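You operate a simulated robot arm through the tools that you are given. There is no shell and no other tool. Be economical: measure what you need, move in short steps, check, and stop when the job is done.

The job below is to be done with a simulated robot arm. You get a single attempt, and the scene is never put back.

## Task
Slide the plant pot along the island worktop over the dishwasher until it stands next to the masher.

The check looks at the end state, three seconds after you hand in, the way a careful person would. Anything else that was tipped, shoved, dropped, spilled or broken makes it a failure.

## Robot
A 6-joint arm with a two-finger parallel gripper on a trunk, on a base that drives. Base frame: it is fixed to the floor where the robot stands at the start and does not move with it; the origin is under the middle of the robot, x ahead of it, y to its left, z up. Units: cm, degrees, N and s.
Its first joint turns from -166.0 to 166.0 degrees. Places, roughly: plant pot [125, 0, 100]; masher [125, -50, 100]. Payload 3.43 kg.
The tool frame sits at the grasp point between the pads (the TCP): z along the fingers, y along the line on which they close. The tips reach 3.4 cm beyond it. The gripper opens to 12.8 cm. The fingers are 2.4 cm wide and 1.2 cm thick; the gripper's body (4.8 by 13 cm) begins 9.6 cm behind the TCP.
Orientation is that of the tool frame in the base frame, as [roll, pitch, yaw] about the fixed x, y, z axes, in that order (R = Rz(yaw) Ry(pitch) Rx(roll)). With the fingers straight down and closing along the base's y, the tool's x points along the base's -x, its y along +y and its z along -z.

## Interface
- The arm moves only by the tool nudge_tool. Its argument "series" is text: rows parted by semicolons, each of 7 numbers parted by spaces: the turn, a rotation vector about the base's x, y, z in degrees, then the shift along the base's x, y, z in cm, then the opening in per cent of the stroke, from 0 (shut) to 100 (fully open). In form: ax ay az x y z claw; .... A call has 1 to 20 rows; each row is the pose to reach, as a shift and turn from the pose commanded when the call began. Rows are played at 5 a second. More than 5 cm and 8.6 degrees between two rows, or a gripper value outside its range, and nothing of the call is played. A pose out of reach is approached as far as the arm can. The call stops where the force on the tool passes 40 N (or 10 N more than at its start, if that is more) or the arm is blocked; 0.2 s more then pass. Each finger travels about 15.3 cm/s and halts on what it meets, pressing with about 29 N; the grip force reading is that of the motor and also rises with nothing between the fingers. The clock runs only during rows and for 0.2 s after the last one: add rows that repeat a pose to give the fingers time. It gives the time, the measured TCP pose, the force on the tool (base axes), the opening and the grip force at its end, in the units of the frame above (readings bear some noise).
- Cameras (640 x 400 px; columns grow to the right, rows downward): "scene" is now at [17.04, 19.41, 123.87]; the picture's right is [-0.26, -0.97, 0.00], its down [-0.17, 0.05, -0.98] and it looks along [0.95, -0.26, -0.17] (base axes); focal length 282 px, centre (320, 200). "wrist" rides on the gripper at [-3.6, 0, -9.8] in the tool frame; the picture's right is [0.00, -1.00, 0.00], its down [0.97, 0.00, -0.24] and it looks along [0.24, 0.00, 0.97] (tool axes); focal length 218 px, centre (320, 200). There is no depth. A picture from a camera that has moved, and an enlarged one, comes with that camera's place and axes in the base frame and with its lens.
- get_image(camera): a new picture of that camera. The clock stands still meanwhile.
- drive_base(legs): drives the robot by 1 to 6 legs, each [ahead, left, turn to the left] in cm, cm and degrees, along the robot's own axes; the way and the turn of a leg run together, so that a leg with both is an arc; at most 150 cm and 180 degrees a leg. The arm and the cameras ride along, it lands a little off, and it stops where it bumps. It gives what a move gives.
- pan_tilt(pan, tilt): turns the head with the scene camera to pan (to the left, within 143 degrees either way) and tilt (down, from -29 to 69), counted from straight ahead of the robot. It gives what a move gives.
- close_up(camera, box): a new picture of the part [left, top, right, bottom] of that camera's present view, enlarged. The clock stands still meanwhile.
- sign_off(): hands the job in; it is judged then, once.

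Work in short steps. Places have to be worked out from the pictures, the camera data and where the tool is seen: move nearer, look again, correct. Check each grasp and each placing, and mend what went wrong. You have 120 turns and 82 pictures in all, those below and enlarged ones among them. Open the gripper and draw the arm clear of the work before you hand the job in, unless the task says otherwise; then end with one line.

The tools are called after "Request:" by a JSON object that holds its "api" and its "payload". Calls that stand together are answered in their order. nudge_tool: Moves the arm, as the interface text tells. Its arguments: {"type":"object","properties":{"series":{"type":"string"}},"required":["series"]} The other tools are called the same way: drive_base (legs) drives the base; pan_tilt (pan, tilt) turns the head that bears the scene camera; get_image (camera) takes a picture; close_up (camera, box) takes an enlarged picture of a part of a camera's view; sign_off () hands the job in.

At the start:

```text
time_s: 0.0
tool_pos: [78.51, -6.92, 110.39]
tool_rot: [-180.0, 0.0, -180.0]
wrist_force: [0.3, -0.7, -1.3]
grip_width: 12.8
grip_force: 0.1
robot x, y, heading: [0.49, -0.11, 0.1]
head pan, tilt: [-15.2, 10.0]
```

scene: 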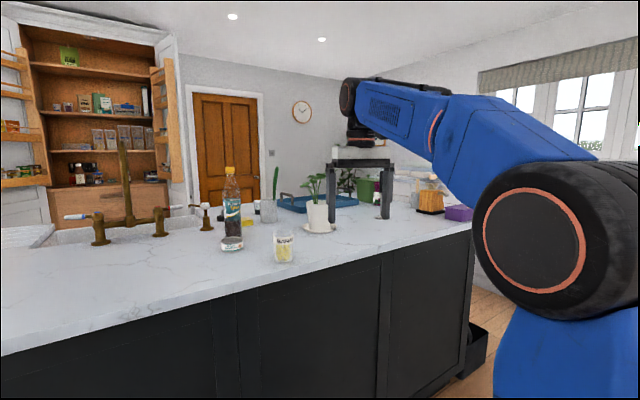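
wrist: 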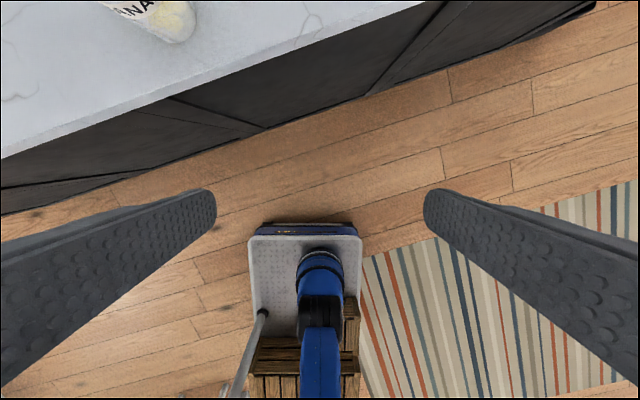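

The pot shows at about (318,215) in the scene view, partly hidden by the gripper. I take close-ups to see the pot and the area where the masher should be.

Request:
{"api": "close_up", "payload": {"camera": "scene", "box": [200, 140, 360, 270]}}

Request:
{"api": "close_up", "payload": {"camera": "scene", "box": [340, 140, 500, 240]}}

```text
3.08 times, centred on (280, 205) of scene
camera zoom: at [17.04, 19.41, 123.87], right [-0.26, -0.97, 0.0], down [-0.17, 0.05, -0.98], along [0.95, -0.26, -0.17], focal length 866 px, centre (443, 185)
```

zoom: 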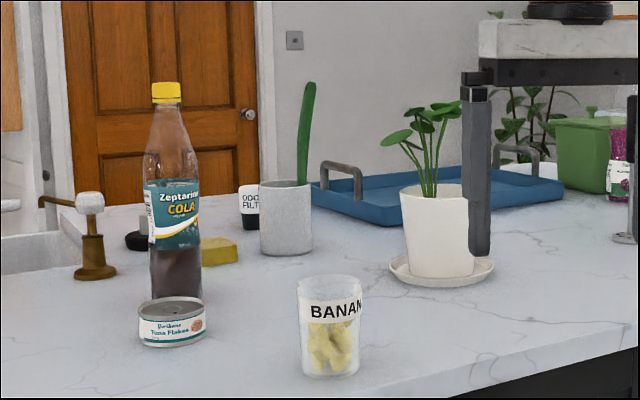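

```text
4.00 times, centred on (420, 190) of scene
camera zoom: at [17.04, 19.41, 123.87], right [-0.26, -0.97, 0.0], down [-0.17, 0.05, -0.98], along [0.95, -0.26, -0.17], focal length 1126 px, centre (-80, 240)
```

zoom: 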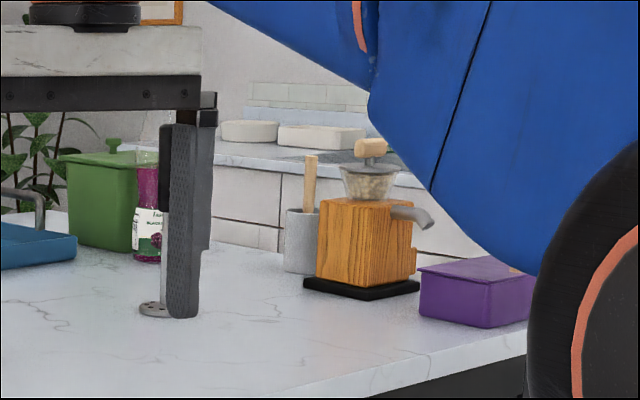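

The pot (with saucer) is near (128,-11) and the masher's perforated foot near (137,-42), half hidden by the gripper. The island edge runs slanted by about 17°. I look down at the floor ahead before driving, because the wrist camera shows something there.

Request:
{"api": "pan_tilt", "payload": {"pan": -10, "tilt": 60}}

Request:
{"api": "get_image", "payload": {"camera": "scene"}}

```text
time_s: 1.2
tool_pos: [78.37, -7.03, 110.44]
tool_rot: [180.0, 0.1, -180.0]
wrist_force: [0.5, 0.4, 0.1]
grip_width: 12.79
grip_force: 0.1
robot x, y, heading: [0.37, -0.08, 0.1]
head pan, tilt: [-10.0, 60.0]
```

```text
77 pictures are left
camera scene: at [14.63, 20.69, 116.43], right [-0.17, -0.98, 0.0], down [-0.85, 0.15, -0.5], along [0.49, -0.09, -0.87], focal length 282 px, centre (320, 200)
```

scene: 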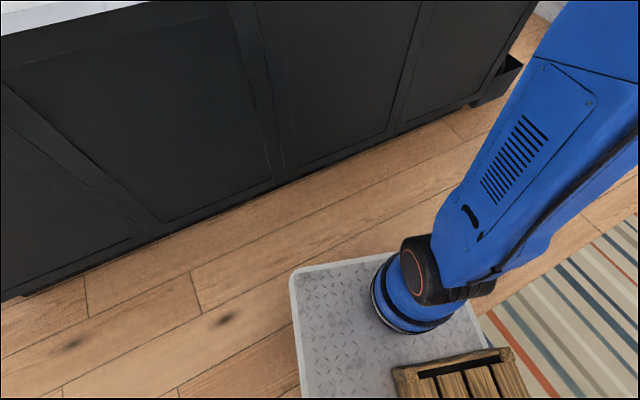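

The platform's front reaches about 40 cm ahead of the robot axis, and the floor is clear apart from the rug. Before driving up I draw the arm back and up so it cannot sweep over the counter items.

Request:
{"api": "nudge_tool", "payload": {"series": "0 0 0 -2 0 4 100; 0 0 0 -5 0 7.5 100; 0 0 0 -9 0 10 100; 0 0 0 -13 0 12 100; 0 0 0 -17.5 0 14 100; 0 0 0 -22 0 16 100; 0 0 0 -26.5 0 18 100; 0 0 0 -31 0 20 100; 0 0 0 -31 0 20 100"}}

Request:
{"api": "pan_tilt", "payload": {"pan": -15, "tilt": 15}}

Request:
{"api": "get_image", "payload": {"camera": "scene"}}

```text
time_s: 3.2
tool_pos: [53.68, -6.31, 115.19]
tool_rot: [-180.0, 0.4, 180.0]
wrist_force: [0.3, -0.1, -0.6]
grip_width: 12.8
grip_force: 0.1
out of reach, approached as far as the arm can: row 2, 3, 4, 5, 6, 7, 8, 9
robot x, y, heading: [0.11, -0.01, -0.1]
head pan, tilt: [-10.0, 60.0]
```

```text
time_s: 4.3
tool_pos: [53.67, -6.46, 115.23]
tool_rot: [180.0, 0.3, -179.9]
wrist_force: [0.9, 0.0, -0.2]
grip_width: 12.8
grip_force: 0.2
robot x, y, heading: [0.02, -0.24, -0.2]
head pan, tilt: [-15.0, 15.0]
```

```text
76 pictures are left
camera scene: at [17.08, 19.43, 123.04], right [-0.26, -0.97, 0.0], down [-0.25, 0.07, -0.97], along [0.93, -0.25, -0.26], focal length 282 px, centre (320, 200)
```

scene: 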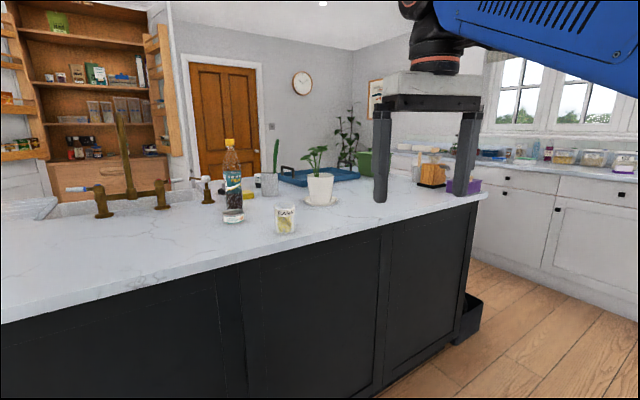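

The view is clearer now. I turn 17° to square up with the island, shift right, and go part way ahead; then I'll look again.

Request:
{"api": "drive_base", "payload": {"legs": [[0, 0, 17], [0, -55, 0], [22, 0, 0]]}}

Request:
{"api": "pan_tilt", "payload": {"pan": 0, "tilt": 20}}

Request:
{"api": "get_image", "payload": {"camera": "scene"}}

```text
time_s: 9.8
tool_pos: [90.6, -37.14, 115.21]
tool_rot: [179.9, 0.5, -163.2]
wrist_force: [0.3, -0.6, -0.5]
grip_width: 12.8
grip_force: 0.0
robot x, y, heading: [37.22, -46.45, 16.7]
head pan, tilt: [-15.0, 15.0]
```

```text
time_s: 10.5
tool_pos: [90.46, -37.13, 115.21]
tool_rot: [180.0, 0.4, -163.1]
wrist_force: [0.6, 0.2, 0.4]
grip_width: 12.78
grip_force: 0.0
robot x, y, heading: [37.39, -46.58, 17.0]
head pan, tilt: [0.0, 20.0]
```

```text
75 pictures are left
camera scene: at [47.58, -20.67, 122.24], right [0.29, -0.96, 0.0], down [-0.33, -0.1, -0.94], along [0.9, 0.27, -0.34], focal length 282 px, centre (320, 200)
```

scene: 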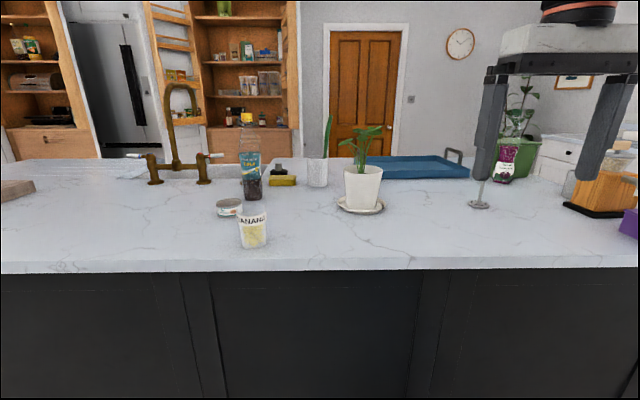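

Squared up with the island now. A close-up gives better places for the pot and masher.

Request:
{"api": "close_up", "payload": {"camera": "scene", "box": [320, 110, 480, 220]}}

Request:
{"api": "close_up", "payload": {"camera": "scene", "box": [440, 110, 600, 220]}}

```text
3.64 times, centred on (400, 165) of scene
camera zoom: at [47.58, -20.67, 122.24], right [0.29, -0.96, 0.0], down [-0.33, -0.1, -0.94], along [0.9, 0.27, -0.34], focal length 1024 px, centre (29, 327)
```

zoom: 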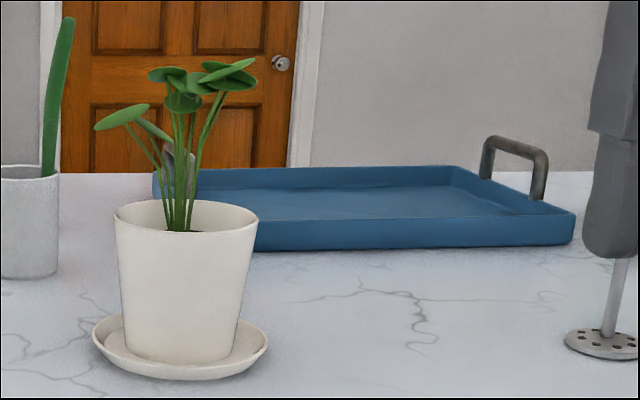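

```text
3.64 times, centred on (520, 165) of scene
camera zoom: at [47.58, -20.67, 122.24], right [0.29, -0.96, 0.0], down [-0.33, -0.1, -0.94], along [0.9, 0.27, -0.34], focal length 1024 px, centre (-407, 327)
```

zoom: 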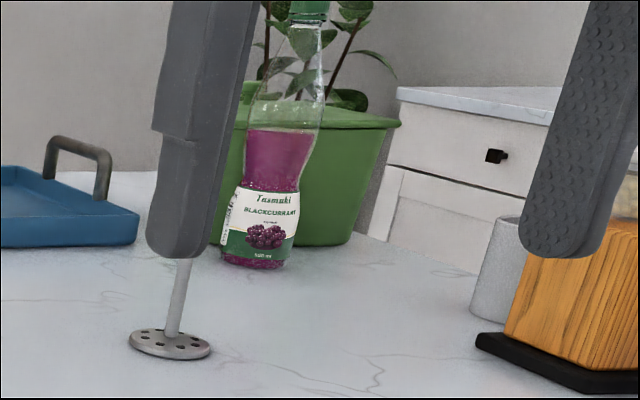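

Along the island axes (n away from me, s to the right), the pot centre is about n=116.5, s=45.8, with a saucer radius of 7 and rim top z≈103.5. The masher foot is at about n=118, s=81. I plan to cage the pot between tilted fingers from the front and slide it about 21 cm right. I drive 18 cm closer first, which leaves the arm over empty worktop.

Request:
{"api": "drive_base", "payload": {"legs": [[18, 0, 0]]}}

Request:
{"api": "get_image", "payload": {"camera": "scene"}}

```text
time_s: 12.1
tool_pos: [107.95, -32.05, 115.16]
tool_rot: [180.0, 0.5, -163.4]
wrist_force: [0.4, -0.2, 0.7]
grip_width: 12.82
grip_force: 0.0
robot x, y, heading: [55.06, -41.48, 16.6]
head pan, tilt: [0.0, 20.0]
```

```text
72 pictures are left
camera scene: at [65.19, -15.46, 122.24], right [0.29, -0.96, 0.0], down [-0.33, -0.1, -0.94], along [0.9, 0.27, -0.34], focal length 282 px, centre (320, 200)
```

scene: 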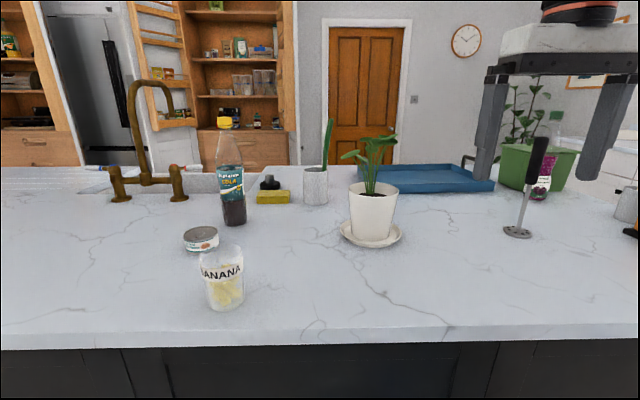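

The view confirms pot centre n≈116, s≈45.6 and masher n≈118, s≈80.5, standing upright. I tilt the tool to point forward and 25° down in steps, moving left a little, and check the pose.

Request:
{"api": "nudge_tool", "payload": {"series": "2.34 -7.65 0 0 0 0 100; 4.68 -15.3 0 0 0 0 100; 7.02 -22.95 0 0 0 0 100; 9.36 -30.6 0 0 0 0 100; 9.36 -30.6 0 0 0 0 100"}}

```text
time_s: 13.2
tool_pos: [108.03, -32.09, 115.27]
tool_rot: [179.7, 32.4, -163.5]
wrist_force: [-0.1, -0.5, 0.5]
grip_width: 12.8
grip_force: 0.0
robot x, y, heading: [54.88, -41.72, 16.6]
head pan, tilt: [0.0, 20.0]
```

The tilt tracks well. I finish the tilt while moving to a point in front of the pot (n≈98, s≈45.6) at z≈105.

Request:
{"api": "nudge_tool", "payload": {"series": "2.34 -7.65 0 -0.2 3.4 0 100; 4.68 -15.3 0 -0.4 6.8 0 100; 7.02 -22.95 0 -0.6 10.2 0 100; 9.36 -30.6 0 -0.8 13.6 0 100; 9.9 -32.4 0 -1 17 -1 100; 9.9 -32.4 0 -1 17 -5.5 100; 9.9 -32.4 0 -1 17 -10 100; 9.9 -32.4 0 -1 17 -10 100"}}

Request:
{"api": "get_image", "payload": {"camera": "scene"}}

Request:
{"api": "get_image", "payload": {"camera": "wrist"}}

```text
time_s: 15.1
tool_pos: [107.05, -15.16, 105.23]
tool_rot: [179.1, 66.3, -164.0]
wrist_force: [0.7, 0.2, 0.3]
grip_width: 12.8
grip_force: 0.0
robot x, y, heading: [54.99, -41.05, 16.6]
head pan, tilt: [0.0, 20.0]
```

```text
71 pictures are left
camera scene: at [65.18, -15.46, 122.24], right [0.29, -0.96, 0.0], down [-0.33, -0.1, -0.94], along [0.9, 0.27, -0.34], focal length 282 px, centre (320, 200)
```

scene: 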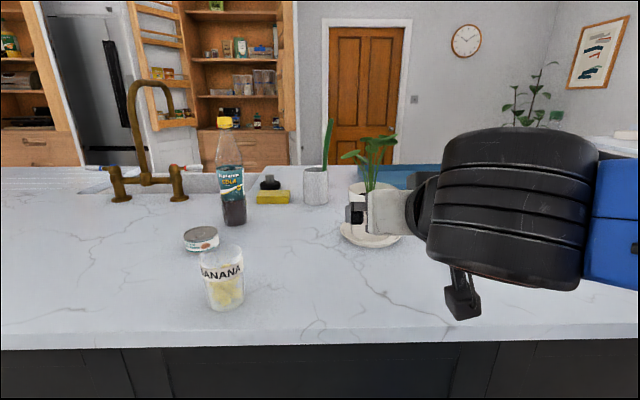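

```text
70 pictures are left
camera wrist: at [99.69, -17.45, 112.42], right [0.29, -0.96, -0.01], down [-0.59, -0.17, -0.79], along [0.76, 0.23, -0.61], focal length 218 px, centre (320, 200)
```

wrist: 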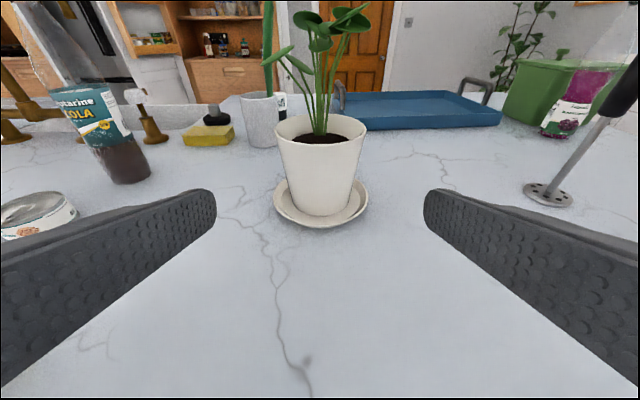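

The wrist view shows the pot nicely between the fingers. The scene view shows some part hanging below the wrist; I check how low it is before lowering.

Request:
{"api": "close_up", "payload": {"camera": "scene", "box": [330, 120, 640, 330]}}

```text
1.90 times, centred on (485, 225) of scene
camera zoom: at [65.18, -15.46, 122.24], right [0.29, -0.96, 0.0], down [-0.33, -0.1, -0.94], along [0.9, 0.27, -0.34], focal length 536 px, centre (6, 152)
```

zoom: 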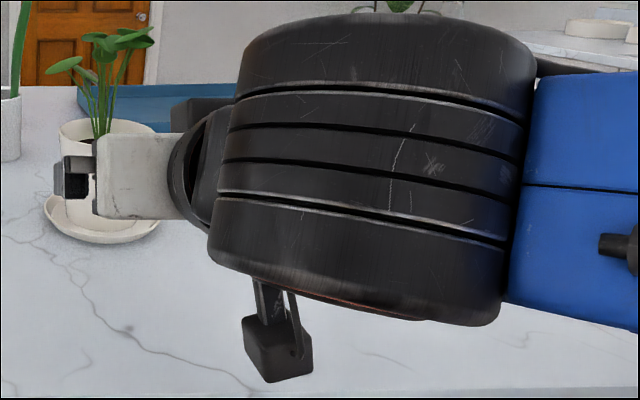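

A bracketed box hangs under the wrist, and its depth is unclear. I lower 3 cm without moving sideways and use the pixel shift to find its height.

Request:
{"api": "nudge_tool", "payload": {"series": "0 0 0 0 0 -1.5 100; 0 0 0 0 0 -3 100; 0 0 0 0 0 -3 100"}}

Request:
{"api": "close_up", "payload": {"camera": "scene", "box": [330, 120, 640, 330]}}

```text
time_s: 15.8
tool_pos: [107.2, -15.11, 102.25]
tool_rot: [179.1, 66.3, -164.0]
wrist_force: [-0.8, 0.6, -0.7]
grip_width: 12.79
grip_force: 0.0
robot x, y, heading: [54.85, -41.03, 16.4]
head pan, tilt: [0.0, 20.0]
```

```text
1.90 times, centred on (485, 225) of scene
camera zoom: at [65.19, -15.46, 122.24], right [0.29, -0.96, 0.0], down [-0.33, -0.1, -0.94], along [0.9, 0.27, -0.34], focal length 536 px, centre (6, 152)
```

zoom: 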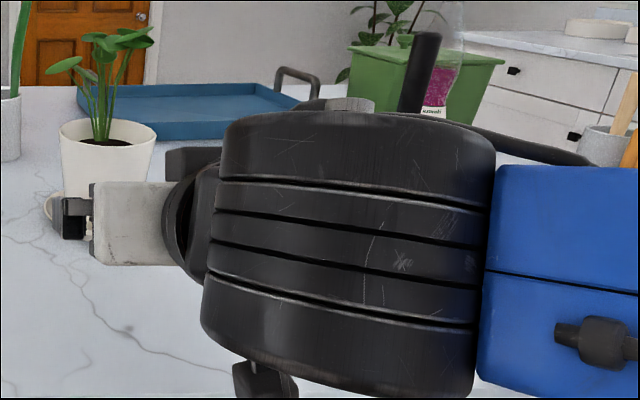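

Parallax puts the box's underside about 7 cm below the TCP height, so it would hit the worktop at 24° tilt. I steepen the tool to about 45° below horizontal, which lifts the wrist, and look again.

Request:
{"api": "nudge_tool", "payload": {"series": "-2 6.7 0 0 0 1 100; -4.1 13.4 0 0 0 2 100; -6.1 20.1 0 0 0 2 100; -6.1 20.1 0 0 0 0 100; -6.1 20.1 0 0 0 0 100"}}

Request:
{"api": "get_image", "payload": {"camera": "scene"}}

Request:
{"api": "get_image", "payload": {"camera": "wrist"}}

```text
time_s: 17.1
tool_pos: [107.02, -15.25, 102.2]
tool_rot: [179.6, 45.3, -163.6]
wrist_force: [0.1, 0.0, 0.7]
grip_width: 12.82
grip_force: 0.1
robot x, y, heading: [54.66, -41.38, 16.7]
head pan, tilt: [0.0, 20.0]
```

```text
67 pictures are left
camera scene: at [65.19, -15.46, 122.24], right [0.29, -0.96, 0.0], down [-0.33, -0.1, -0.94], along [0.9, 0.27, -0.34], focal length 282 px, centre (320, 200)
```

scene: 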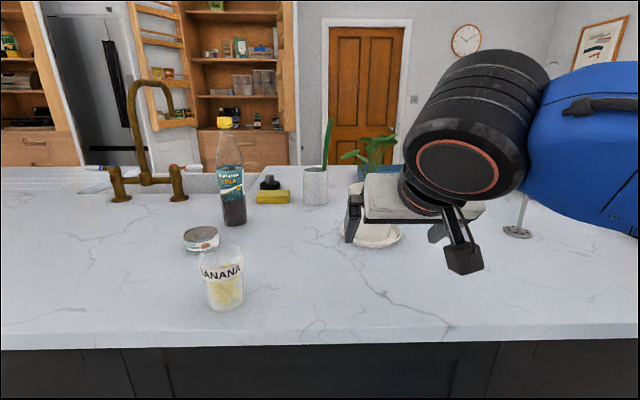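

```text
66 pictures are left
camera wrist: at [102.76, -16.5, 111.67], right [0.29, -0.96, -0.01], down [-0.82, -0.24, -0.52], along [0.5, 0.15, -0.85], focal length 218 px, centre (320, 200)
```

wrist: 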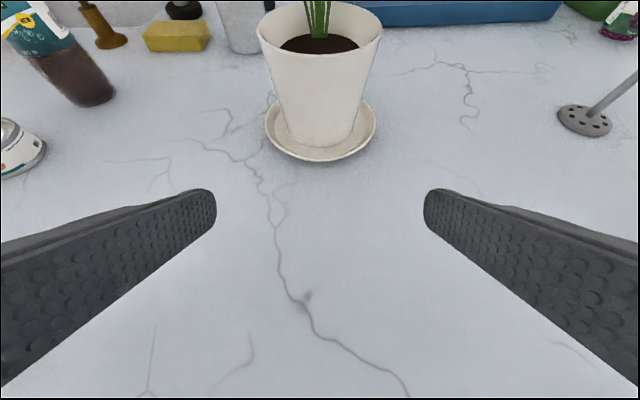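

The hanging box now sits well above the worktop (lowest about 1.5 cm below TCP height), and the wrist view shows the pot centred between the fingers. I lower 4 cm, then advance most of the way.

Request:
{"api": "nudge_tool", "payload": {"series": "0 0 0 0 0 -2 100; 0 0 0 0 0 -4 100; 0 0 0 2.4 0.73 -4 100; 0 0 0 4.8 1.46 -4 100; 0 0 0 7.2 2.2 -4 100; 0 0 0 9.6 2.93 -4 100; 0 0 0 9.6 2.93 -4 100"}}

Request:
{"api": "get_image", "payload": {"camera": "scene"}}

Request:
{"api": "get_image", "payload": {"camera": "wrist"}}

```text
time_s: 18.6
tool_pos: [116.63, -12.17, 98.31]
tool_rot: [179.5, 45.2, -163.7]
wrist_force: [0.3, 0.3, -0.2]
grip_width: 12.8
grip_force: 0.1
robot x, y, heading: [54.7, -41.41, 16.7]
head pan, tilt: [0.0, 20.0]
```

```text
65 pictures are left
camera scene: at [65.19, -15.46, 122.24], right [0.29, -0.96, 0.0], down [-0.33, -0.1, -0.94], along [0.9, 0.27, -0.34], focal length 282 px, centre (320, 200)
```

scene: 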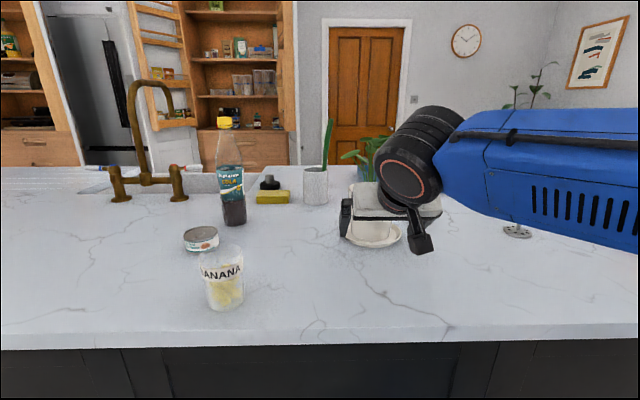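

```text
64 pictures are left
camera wrist: at [112.29, -13.55, 107.65], right [0.29, -0.96, -0.01], down [-0.82, -0.24, -0.52], along [0.5, 0.15, -0.85], focal length 218 px, centre (320, 200)
```

wrist: 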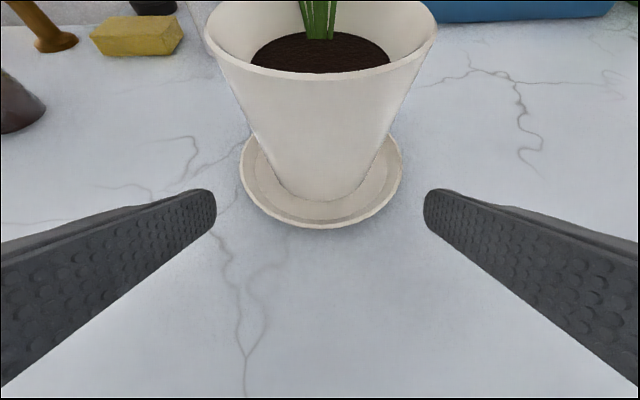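

Still centred, with about 8 cm left to bring the finger pads alongside the pot's middle. I advance another 7 cm slowly.

Request:
{"api": "nudge_tool", "payload": {"series": "0 0 0 1.7 0.5 0 100; 0 0 0 3.4 1.03 0 100; 0 0 0 5 1.53 0 100; 0 0 0 6.7 2.05 0 100; 0 0 0 6.7 2.05 0 100"}}

Request:
{"api": "get_image", "payload": {"camera": "wrist"}}

Request:
{"api": "close_up", "payload": {"camera": "scene", "box": [300, 100, 500, 260]}}

```text
time_s: 19.9
tool_pos: [123.33, -10.18, 98.33]
tool_rot: [179.6, 45.3, -163.6]
wrist_force: [-0.2, -0.2, 0.6]
grip_width: 12.81
grip_force: 0.1
robot x, y, heading: [54.83, -41.64, 16.6]
head pan, tilt: [0.0, 20.0]
```

```text
63 pictures are left
camera wrist: at [119.0, -11.58, 107.62], right [0.29, -0.96, -0.01], down [-0.82, -0.24, -0.52], along [0.5, 0.15, -0.85], focal length 218 px, centre (320, 200)
```

wrist: 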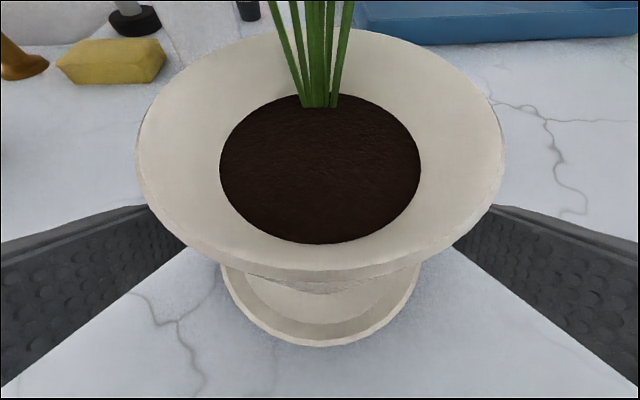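

```text
2.50 times, centred on (400, 180) of scene
camera zoom: at [65.18, -15.46, 122.24], right [0.29, -0.96, 0.0], down [-0.33, -0.1, -0.94], along [0.9, 0.27, -0.34], focal length 704 px, centre (120, 250)
```

zoom: 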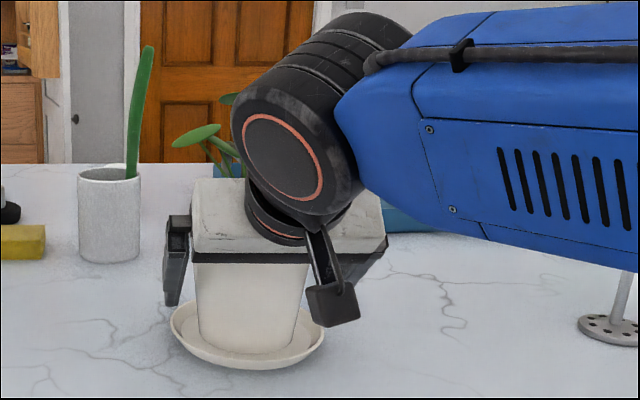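

The fingers straddle the pot with the rim centred, and no contact yet. I close partly to 82 % (about 10.5 cm) to cage the pot loosely.

Request:
{"api": "nudge_tool", "payload": {"series": "0 0 0 0 0 0 92; 0 0 0 0 0 0 87; 0 0 0 0 0 0 82; 0 0 0 0 0 0 82"}}

Request:
{"api": "get_image", "payload": {"camera": "wrist"}}

```text
time_s: 20.9
tool_pos: [123.41, -10.27, 98.18]
tool_rot: [179.5, 45.3, -163.6]
wrist_force: [0.3, -0.2, 0.7]
grip_width: 10.49
grip_force: 0.1
robot x, y, heading: [54.64, -41.82, 16.6]
head pan, tilt: [0.0, 20.0]
```

```text
61 pictures are left
camera wrist: at [118.99, -11.57, 107.62], right [0.29, -0.96, -0.01], down [-0.82, -0.24, -0.52], along [0.5, 0.15, -0.85], focal length 218 px, centre (320, 200)
```

wrist: 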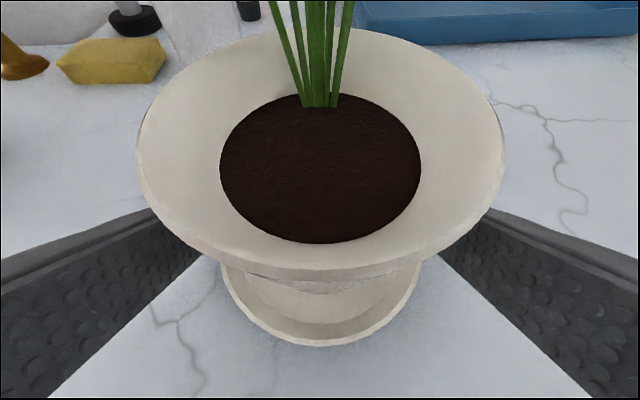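

Caged without contact. I slide right along the island by 6 cm and check that the pot moves upright.

Request:
{"api": "nudge_tool", "payload": {"series": "0 0 0 0.15 -0.48 0 82; 0 0 0 0.29 -0.96 0 82; 0 0 0 0.44 -1.43 0 82; 0 0 0 0.58 -1.91 0 82; 0 0 0 0.88 -2.87 0 82; 0 0 0 1.17 -3.83 0 82; 0 0 0 1.46 -4.78 0 82; 0 0 0 1.75 -5.74 0 82; 0 0 0 1.75 -5.74 0 82"}}

Request:
{"api": "get_image", "payload": {"camera": "wrist"}}

Request:
{"api": "get_image", "payload": {"camera": "scene"}}

```text
time_s: 22.9
tool_pos: [125.06, -15.81, 98.24]
tool_rot: [179.5, 45.3, -163.6]
wrist_force: [-0.6, 1.8, 0.2]
grip_width: 10.65
grip_force: 1.1
robot x, y, heading: [54.86, -41.33, 16.5]
head pan, tilt: [0.0, 20.0]
```

```text
60 pictures are left
camera wrist: at [120.81, -17.22, 107.65], right [0.29, -0.96, -0.01], down [-0.82, -0.24, -0.52], along [0.5, 0.15, -0.85], focal length 218 px, centre (320, 200)
```

wrist: 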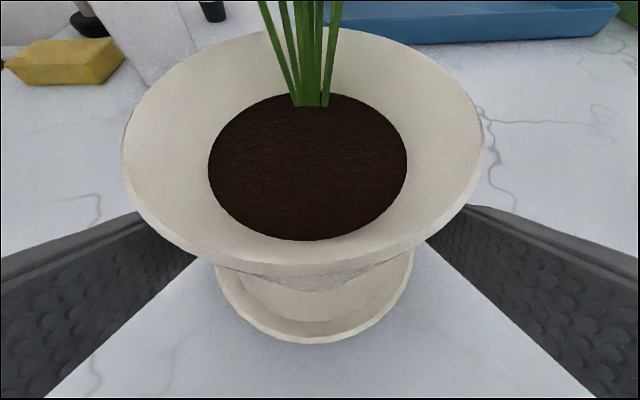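

```text
59 pictures are left
camera scene: at [65.18, -15.45, 122.24], right [0.29, -0.96, 0.0], down [-0.33, -0.1, -0.94], along [0.9, 0.27, -0.34], focal length 282 px, centre (320, 200)
```

scene: 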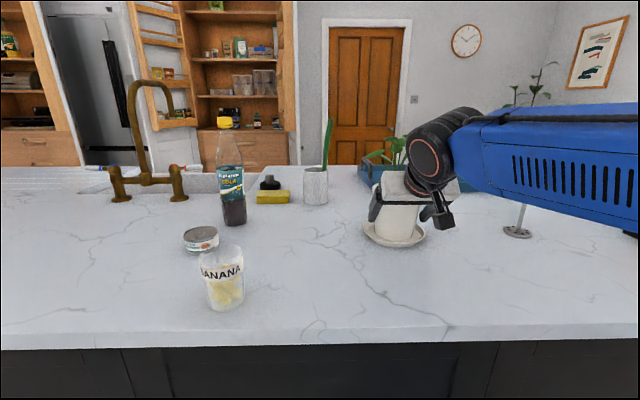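

The pot and saucer slide together, upright, with about 2 N of force. I continue another 9 cm.

Request:
{"api": "nudge_tool", "payload": {"series": "0 0 0 0.29 -0.96 0 82; 0 0 0 0.58 -1.91 0 82; 0 0 0 0.88 -2.87 0 82; 0 0 0 1.17 -3.83 0 82; 0 0 0 1.46 -4.78 0 82; 0 0 0 1.75 -5.74 0 82; 0 0 0 2.05 -6.7 0 82; 0 0 0 2.34 -7.65 0 82; 0 0 0 2.63 -8.6 0 82; 0 0 0 2.63 -8.6 0 82"}}

Request:
{"api": "get_image", "payload": {"camera": "wrist"}}

Request:
{"api": "get_image", "payload": {"camera": "scene"}}

```text
time_s: 25.1
tool_pos: [127.77, -24.52, 98.31]
tool_rot: [179.6, 45.4, -163.6]
wrist_force: [-0.3, 2.3, 0.9]
grip_width: 10.64
grip_force: 1.2
robot x, y, heading: [54.96, -41.37, 16.4]
head pan, tilt: [0.0, 20.0]
```

```text
58 pictures are left
camera wrist: at [123.37, -25.83, 107.6], right [0.29, -0.96, -0.01], down [-0.82, -0.24, -0.52], along [0.5, 0.15, -0.85], focal length 218 px, centre (320, 200)
```

wrist: 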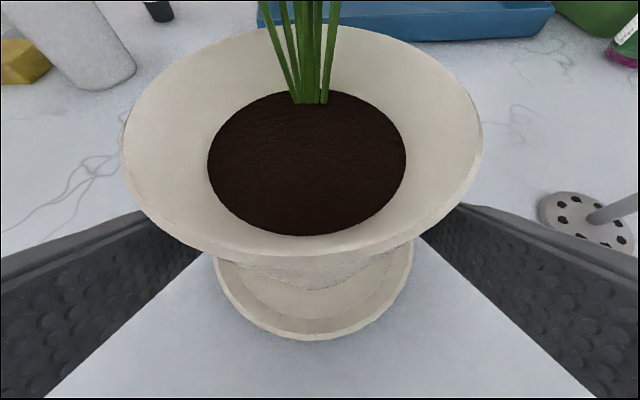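

```text
57 pictures are left
camera scene: at [65.18, -15.45, 122.24], right [0.29, -0.96, 0.0], down [-0.33, -0.1, -0.94], along [0.9, 0.27, -0.34], focal length 282 px, centre (320, 200)
```

scene: 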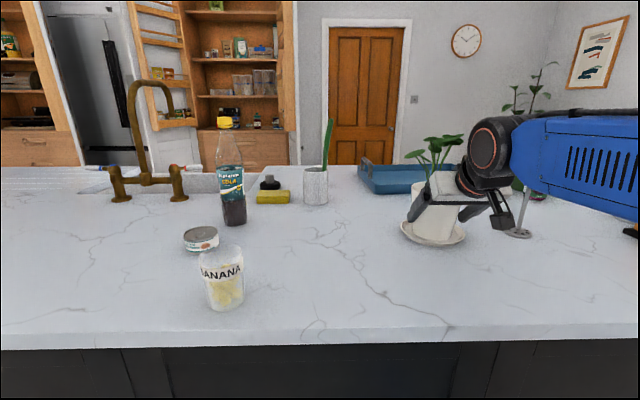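

The masher foot works out at n≈118, s≈81.2, and the pot is now at s≈60.2, so the gap is about 10 cm. I slide another 4 cm and recheck, watching the forearm near the masher handle.

Request:
{"api": "nudge_tool", "payload": {"series": "0 0 0 0.29 -0.96 0 82; 0 0 0 0.58 -1.91 0 82; 0 0 0 0.88 -2.87 0 82; 0 0 0 1.17 -3.83 0 82; 0 0 0 1.17 -3.83 0 82"}}

Request:
{"api": "get_image", "payload": {"camera": "wrist"}}

Request:
{"api": "close_up", "payload": {"camera": "scene", "box": [380, 90, 640, 260]}}

```text
time_s: 26.2
tool_pos: [128.93, -28.37, 98.18]
tool_rot: [179.6, 45.2, -163.6]
wrist_force: [0.1, 2.3, 0.1]
grip_width: 10.63
grip_force: 1.1
robot x, y, heading: [54.58, -41.29, 16.5]
head pan, tilt: [0.0, 20.0]
```

```text
56 pictures are left
camera wrist: at [124.55, -29.71, 107.54], right [0.29, -0.96, -0.01], down [-0.82, -0.24, -0.52], along [0.5, 0.15, -0.85], focal length 218 px, centre (320, 200)
```

wrist: 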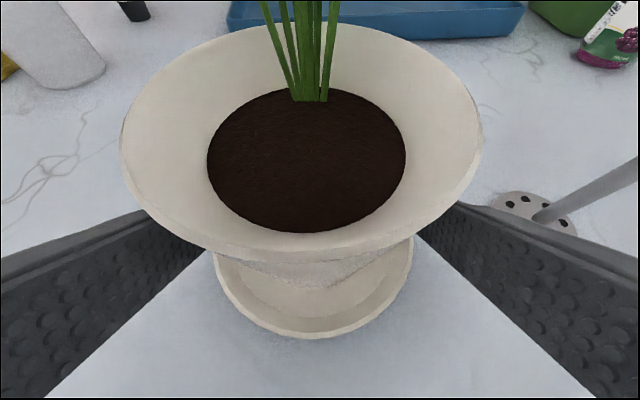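

```text
2.35 times, centred on (510, 175) of scene
camera zoom: at [65.18, -15.45, 122.24], right [0.29, -0.96, 0.0], down [-0.33, -0.1, -0.94], along [0.9, 0.27, -0.34], focal length 662 px, centre (-127, 259)
```

zoom: 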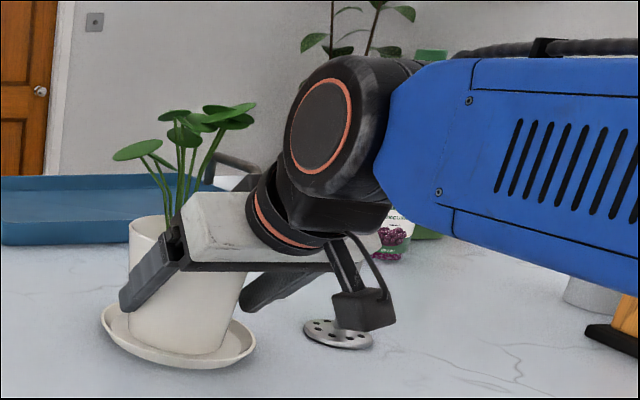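

Gap is now about 6.5 cm. I slide 3 cm more, then back off 0.4 cm to release pressure and open the fingers.

Request:
{"api": "nudge_tool", "payload": {"series": "0 0 0 0.29 -0.96 0 82; 0 0 0 0.58 -1.91 0 82; 0 0 0 0.93 -3.06 0 82; 0 0 0 0.93 -3.06 0 82; 0 0 0 0.81 -2.68 0 82; 0 0 0 0.81 -2.68 0 91; 0 0 0 0.81 -2.68 0 100; 0 0 0 0.81 -2.68 0 100"}}

Request:
{"api": "get_image", "payload": {"camera": "wrist"}}

Request:
{"api": "close_up", "payload": {"camera": "scene", "box": [380, 90, 640, 260]}}

```text
time_s: 28.1
tool_pos: [129.73, -31.06, 98.23]
tool_rot: [179.6, 45.3, -163.5]
wrist_force: [0.0, -0.1, 0.9]
grip_width: 12.82
grip_force: 0.2
robot x, y, heading: [54.54, -41.14, 16.4]
head pan, tilt: [0.0, 20.0]
```

```text
54 pictures are left
camera wrist: at [125.33, -32.46, 107.59], right [0.29, -0.96, -0.01], down [-0.82, -0.24, -0.52], along [0.5, 0.15, -0.85], focal length 218 px, centre (320, 200)
```

wrist: 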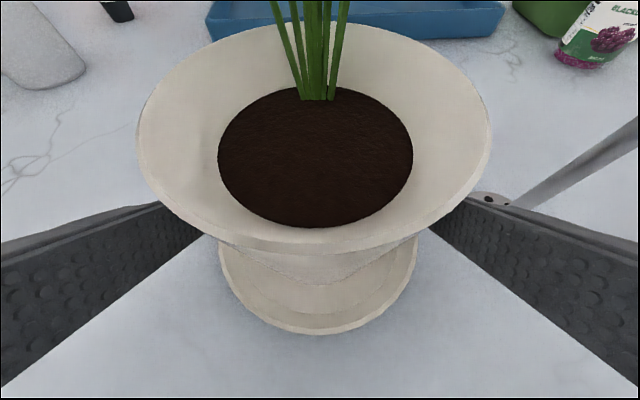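

```text
2.35 times, centred on (510, 175) of scene
camera zoom: at [65.19, -15.46, 122.24], right [0.29, -0.96, 0.0], down [-0.33, -0.1, -0.94], along [0.9, 0.27, -0.34], focal length 662 px, centre (-127, 259)
```

zoom: 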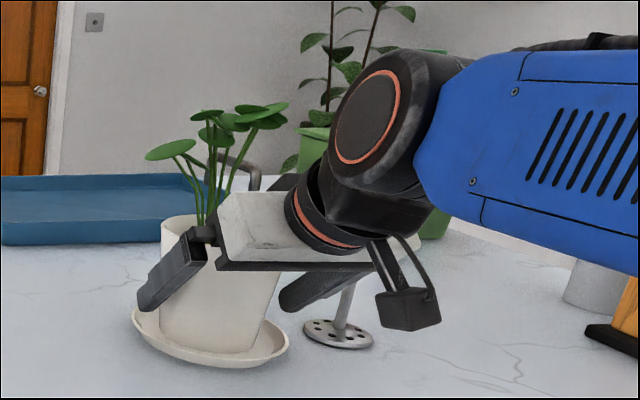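

The pot stands upright about 3 cm from the masher, fingers open and clear. I draw straight back and then lift.

Request:
{"api": "nudge_tool", "payload": {"series": "0 0 0 -1.9 -0.58 0 100; 0 0 0 -3.8 -1.17 0 100; 0 0 0 -5.7 -1.75 0 100; 0 0 0 -7.65 -2.34 0 100; 0 0 0 -9.6 -2.9 0 100; 0 0 0 -12.4 -3.8 0 100; 0 0 0 -15.3 -4.7 0 100; 0 0 0 -18.2 -5.6 1 100; 0 0 0 -20 -6.1 4 100; 0 0 0 -22 -6.7 7 100; 0 0 0 -22 -6.7 7 100"}}

Request:
{"api": "get_image", "payload": {"camera": "wrist"}}

Request:
{"api": "get_image", "payload": {"camera": "scene"}}

```text
time_s: 30.4
tool_pos: [107.78, -37.74, 105.33]
tool_rot: [179.5, 45.3, -163.6]
wrist_force: [1.0, 0.2, 0.9]
grip_width: 12.8
grip_force: 0.0
robot x, y, heading: [54.88, -41.31, 16.5]
head pan, tilt: [0.0, 20.0]
```

```text
52 pictures are left
camera wrist: at [103.38, -39.14, 114.63], right [0.29, -0.96, -0.01], down [-0.82, -0.24, -0.52], along [0.5, 0.15, -0.85], focal length 218 px, centre (320, 200)
```

wrist: 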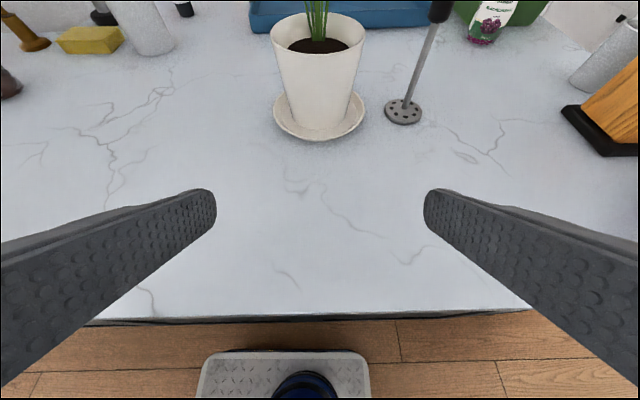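

```text
51 pictures are left
camera scene: at [65.18, -15.46, 122.24], right [0.29, -0.96, 0.0], down [-0.33, -0.1, -0.94], along [0.9, 0.27, -0.34], focal length 282 px, centre (320, 200)
```

scene: 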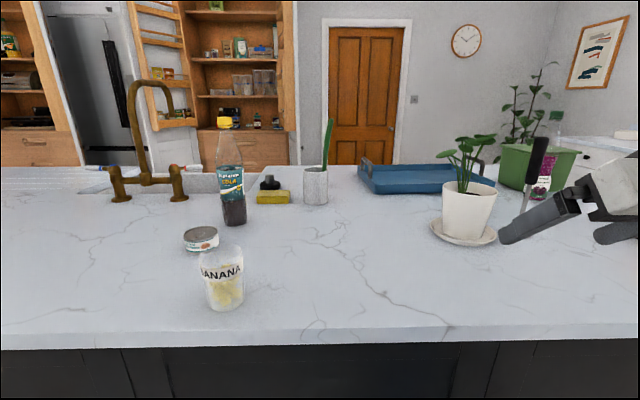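

The pot stands upright about 3 cm from the masher. The masher and everything else are undisturbed, and the arm is clear, so I hand in.

Request:
{"api": "sign_off", "payload": {}}

```text
The job is handed in.
```

I slid the plant pot along the island worktop; it now stands upright, on its saucer, about 3 cm from the masher, and nothing else was touched.
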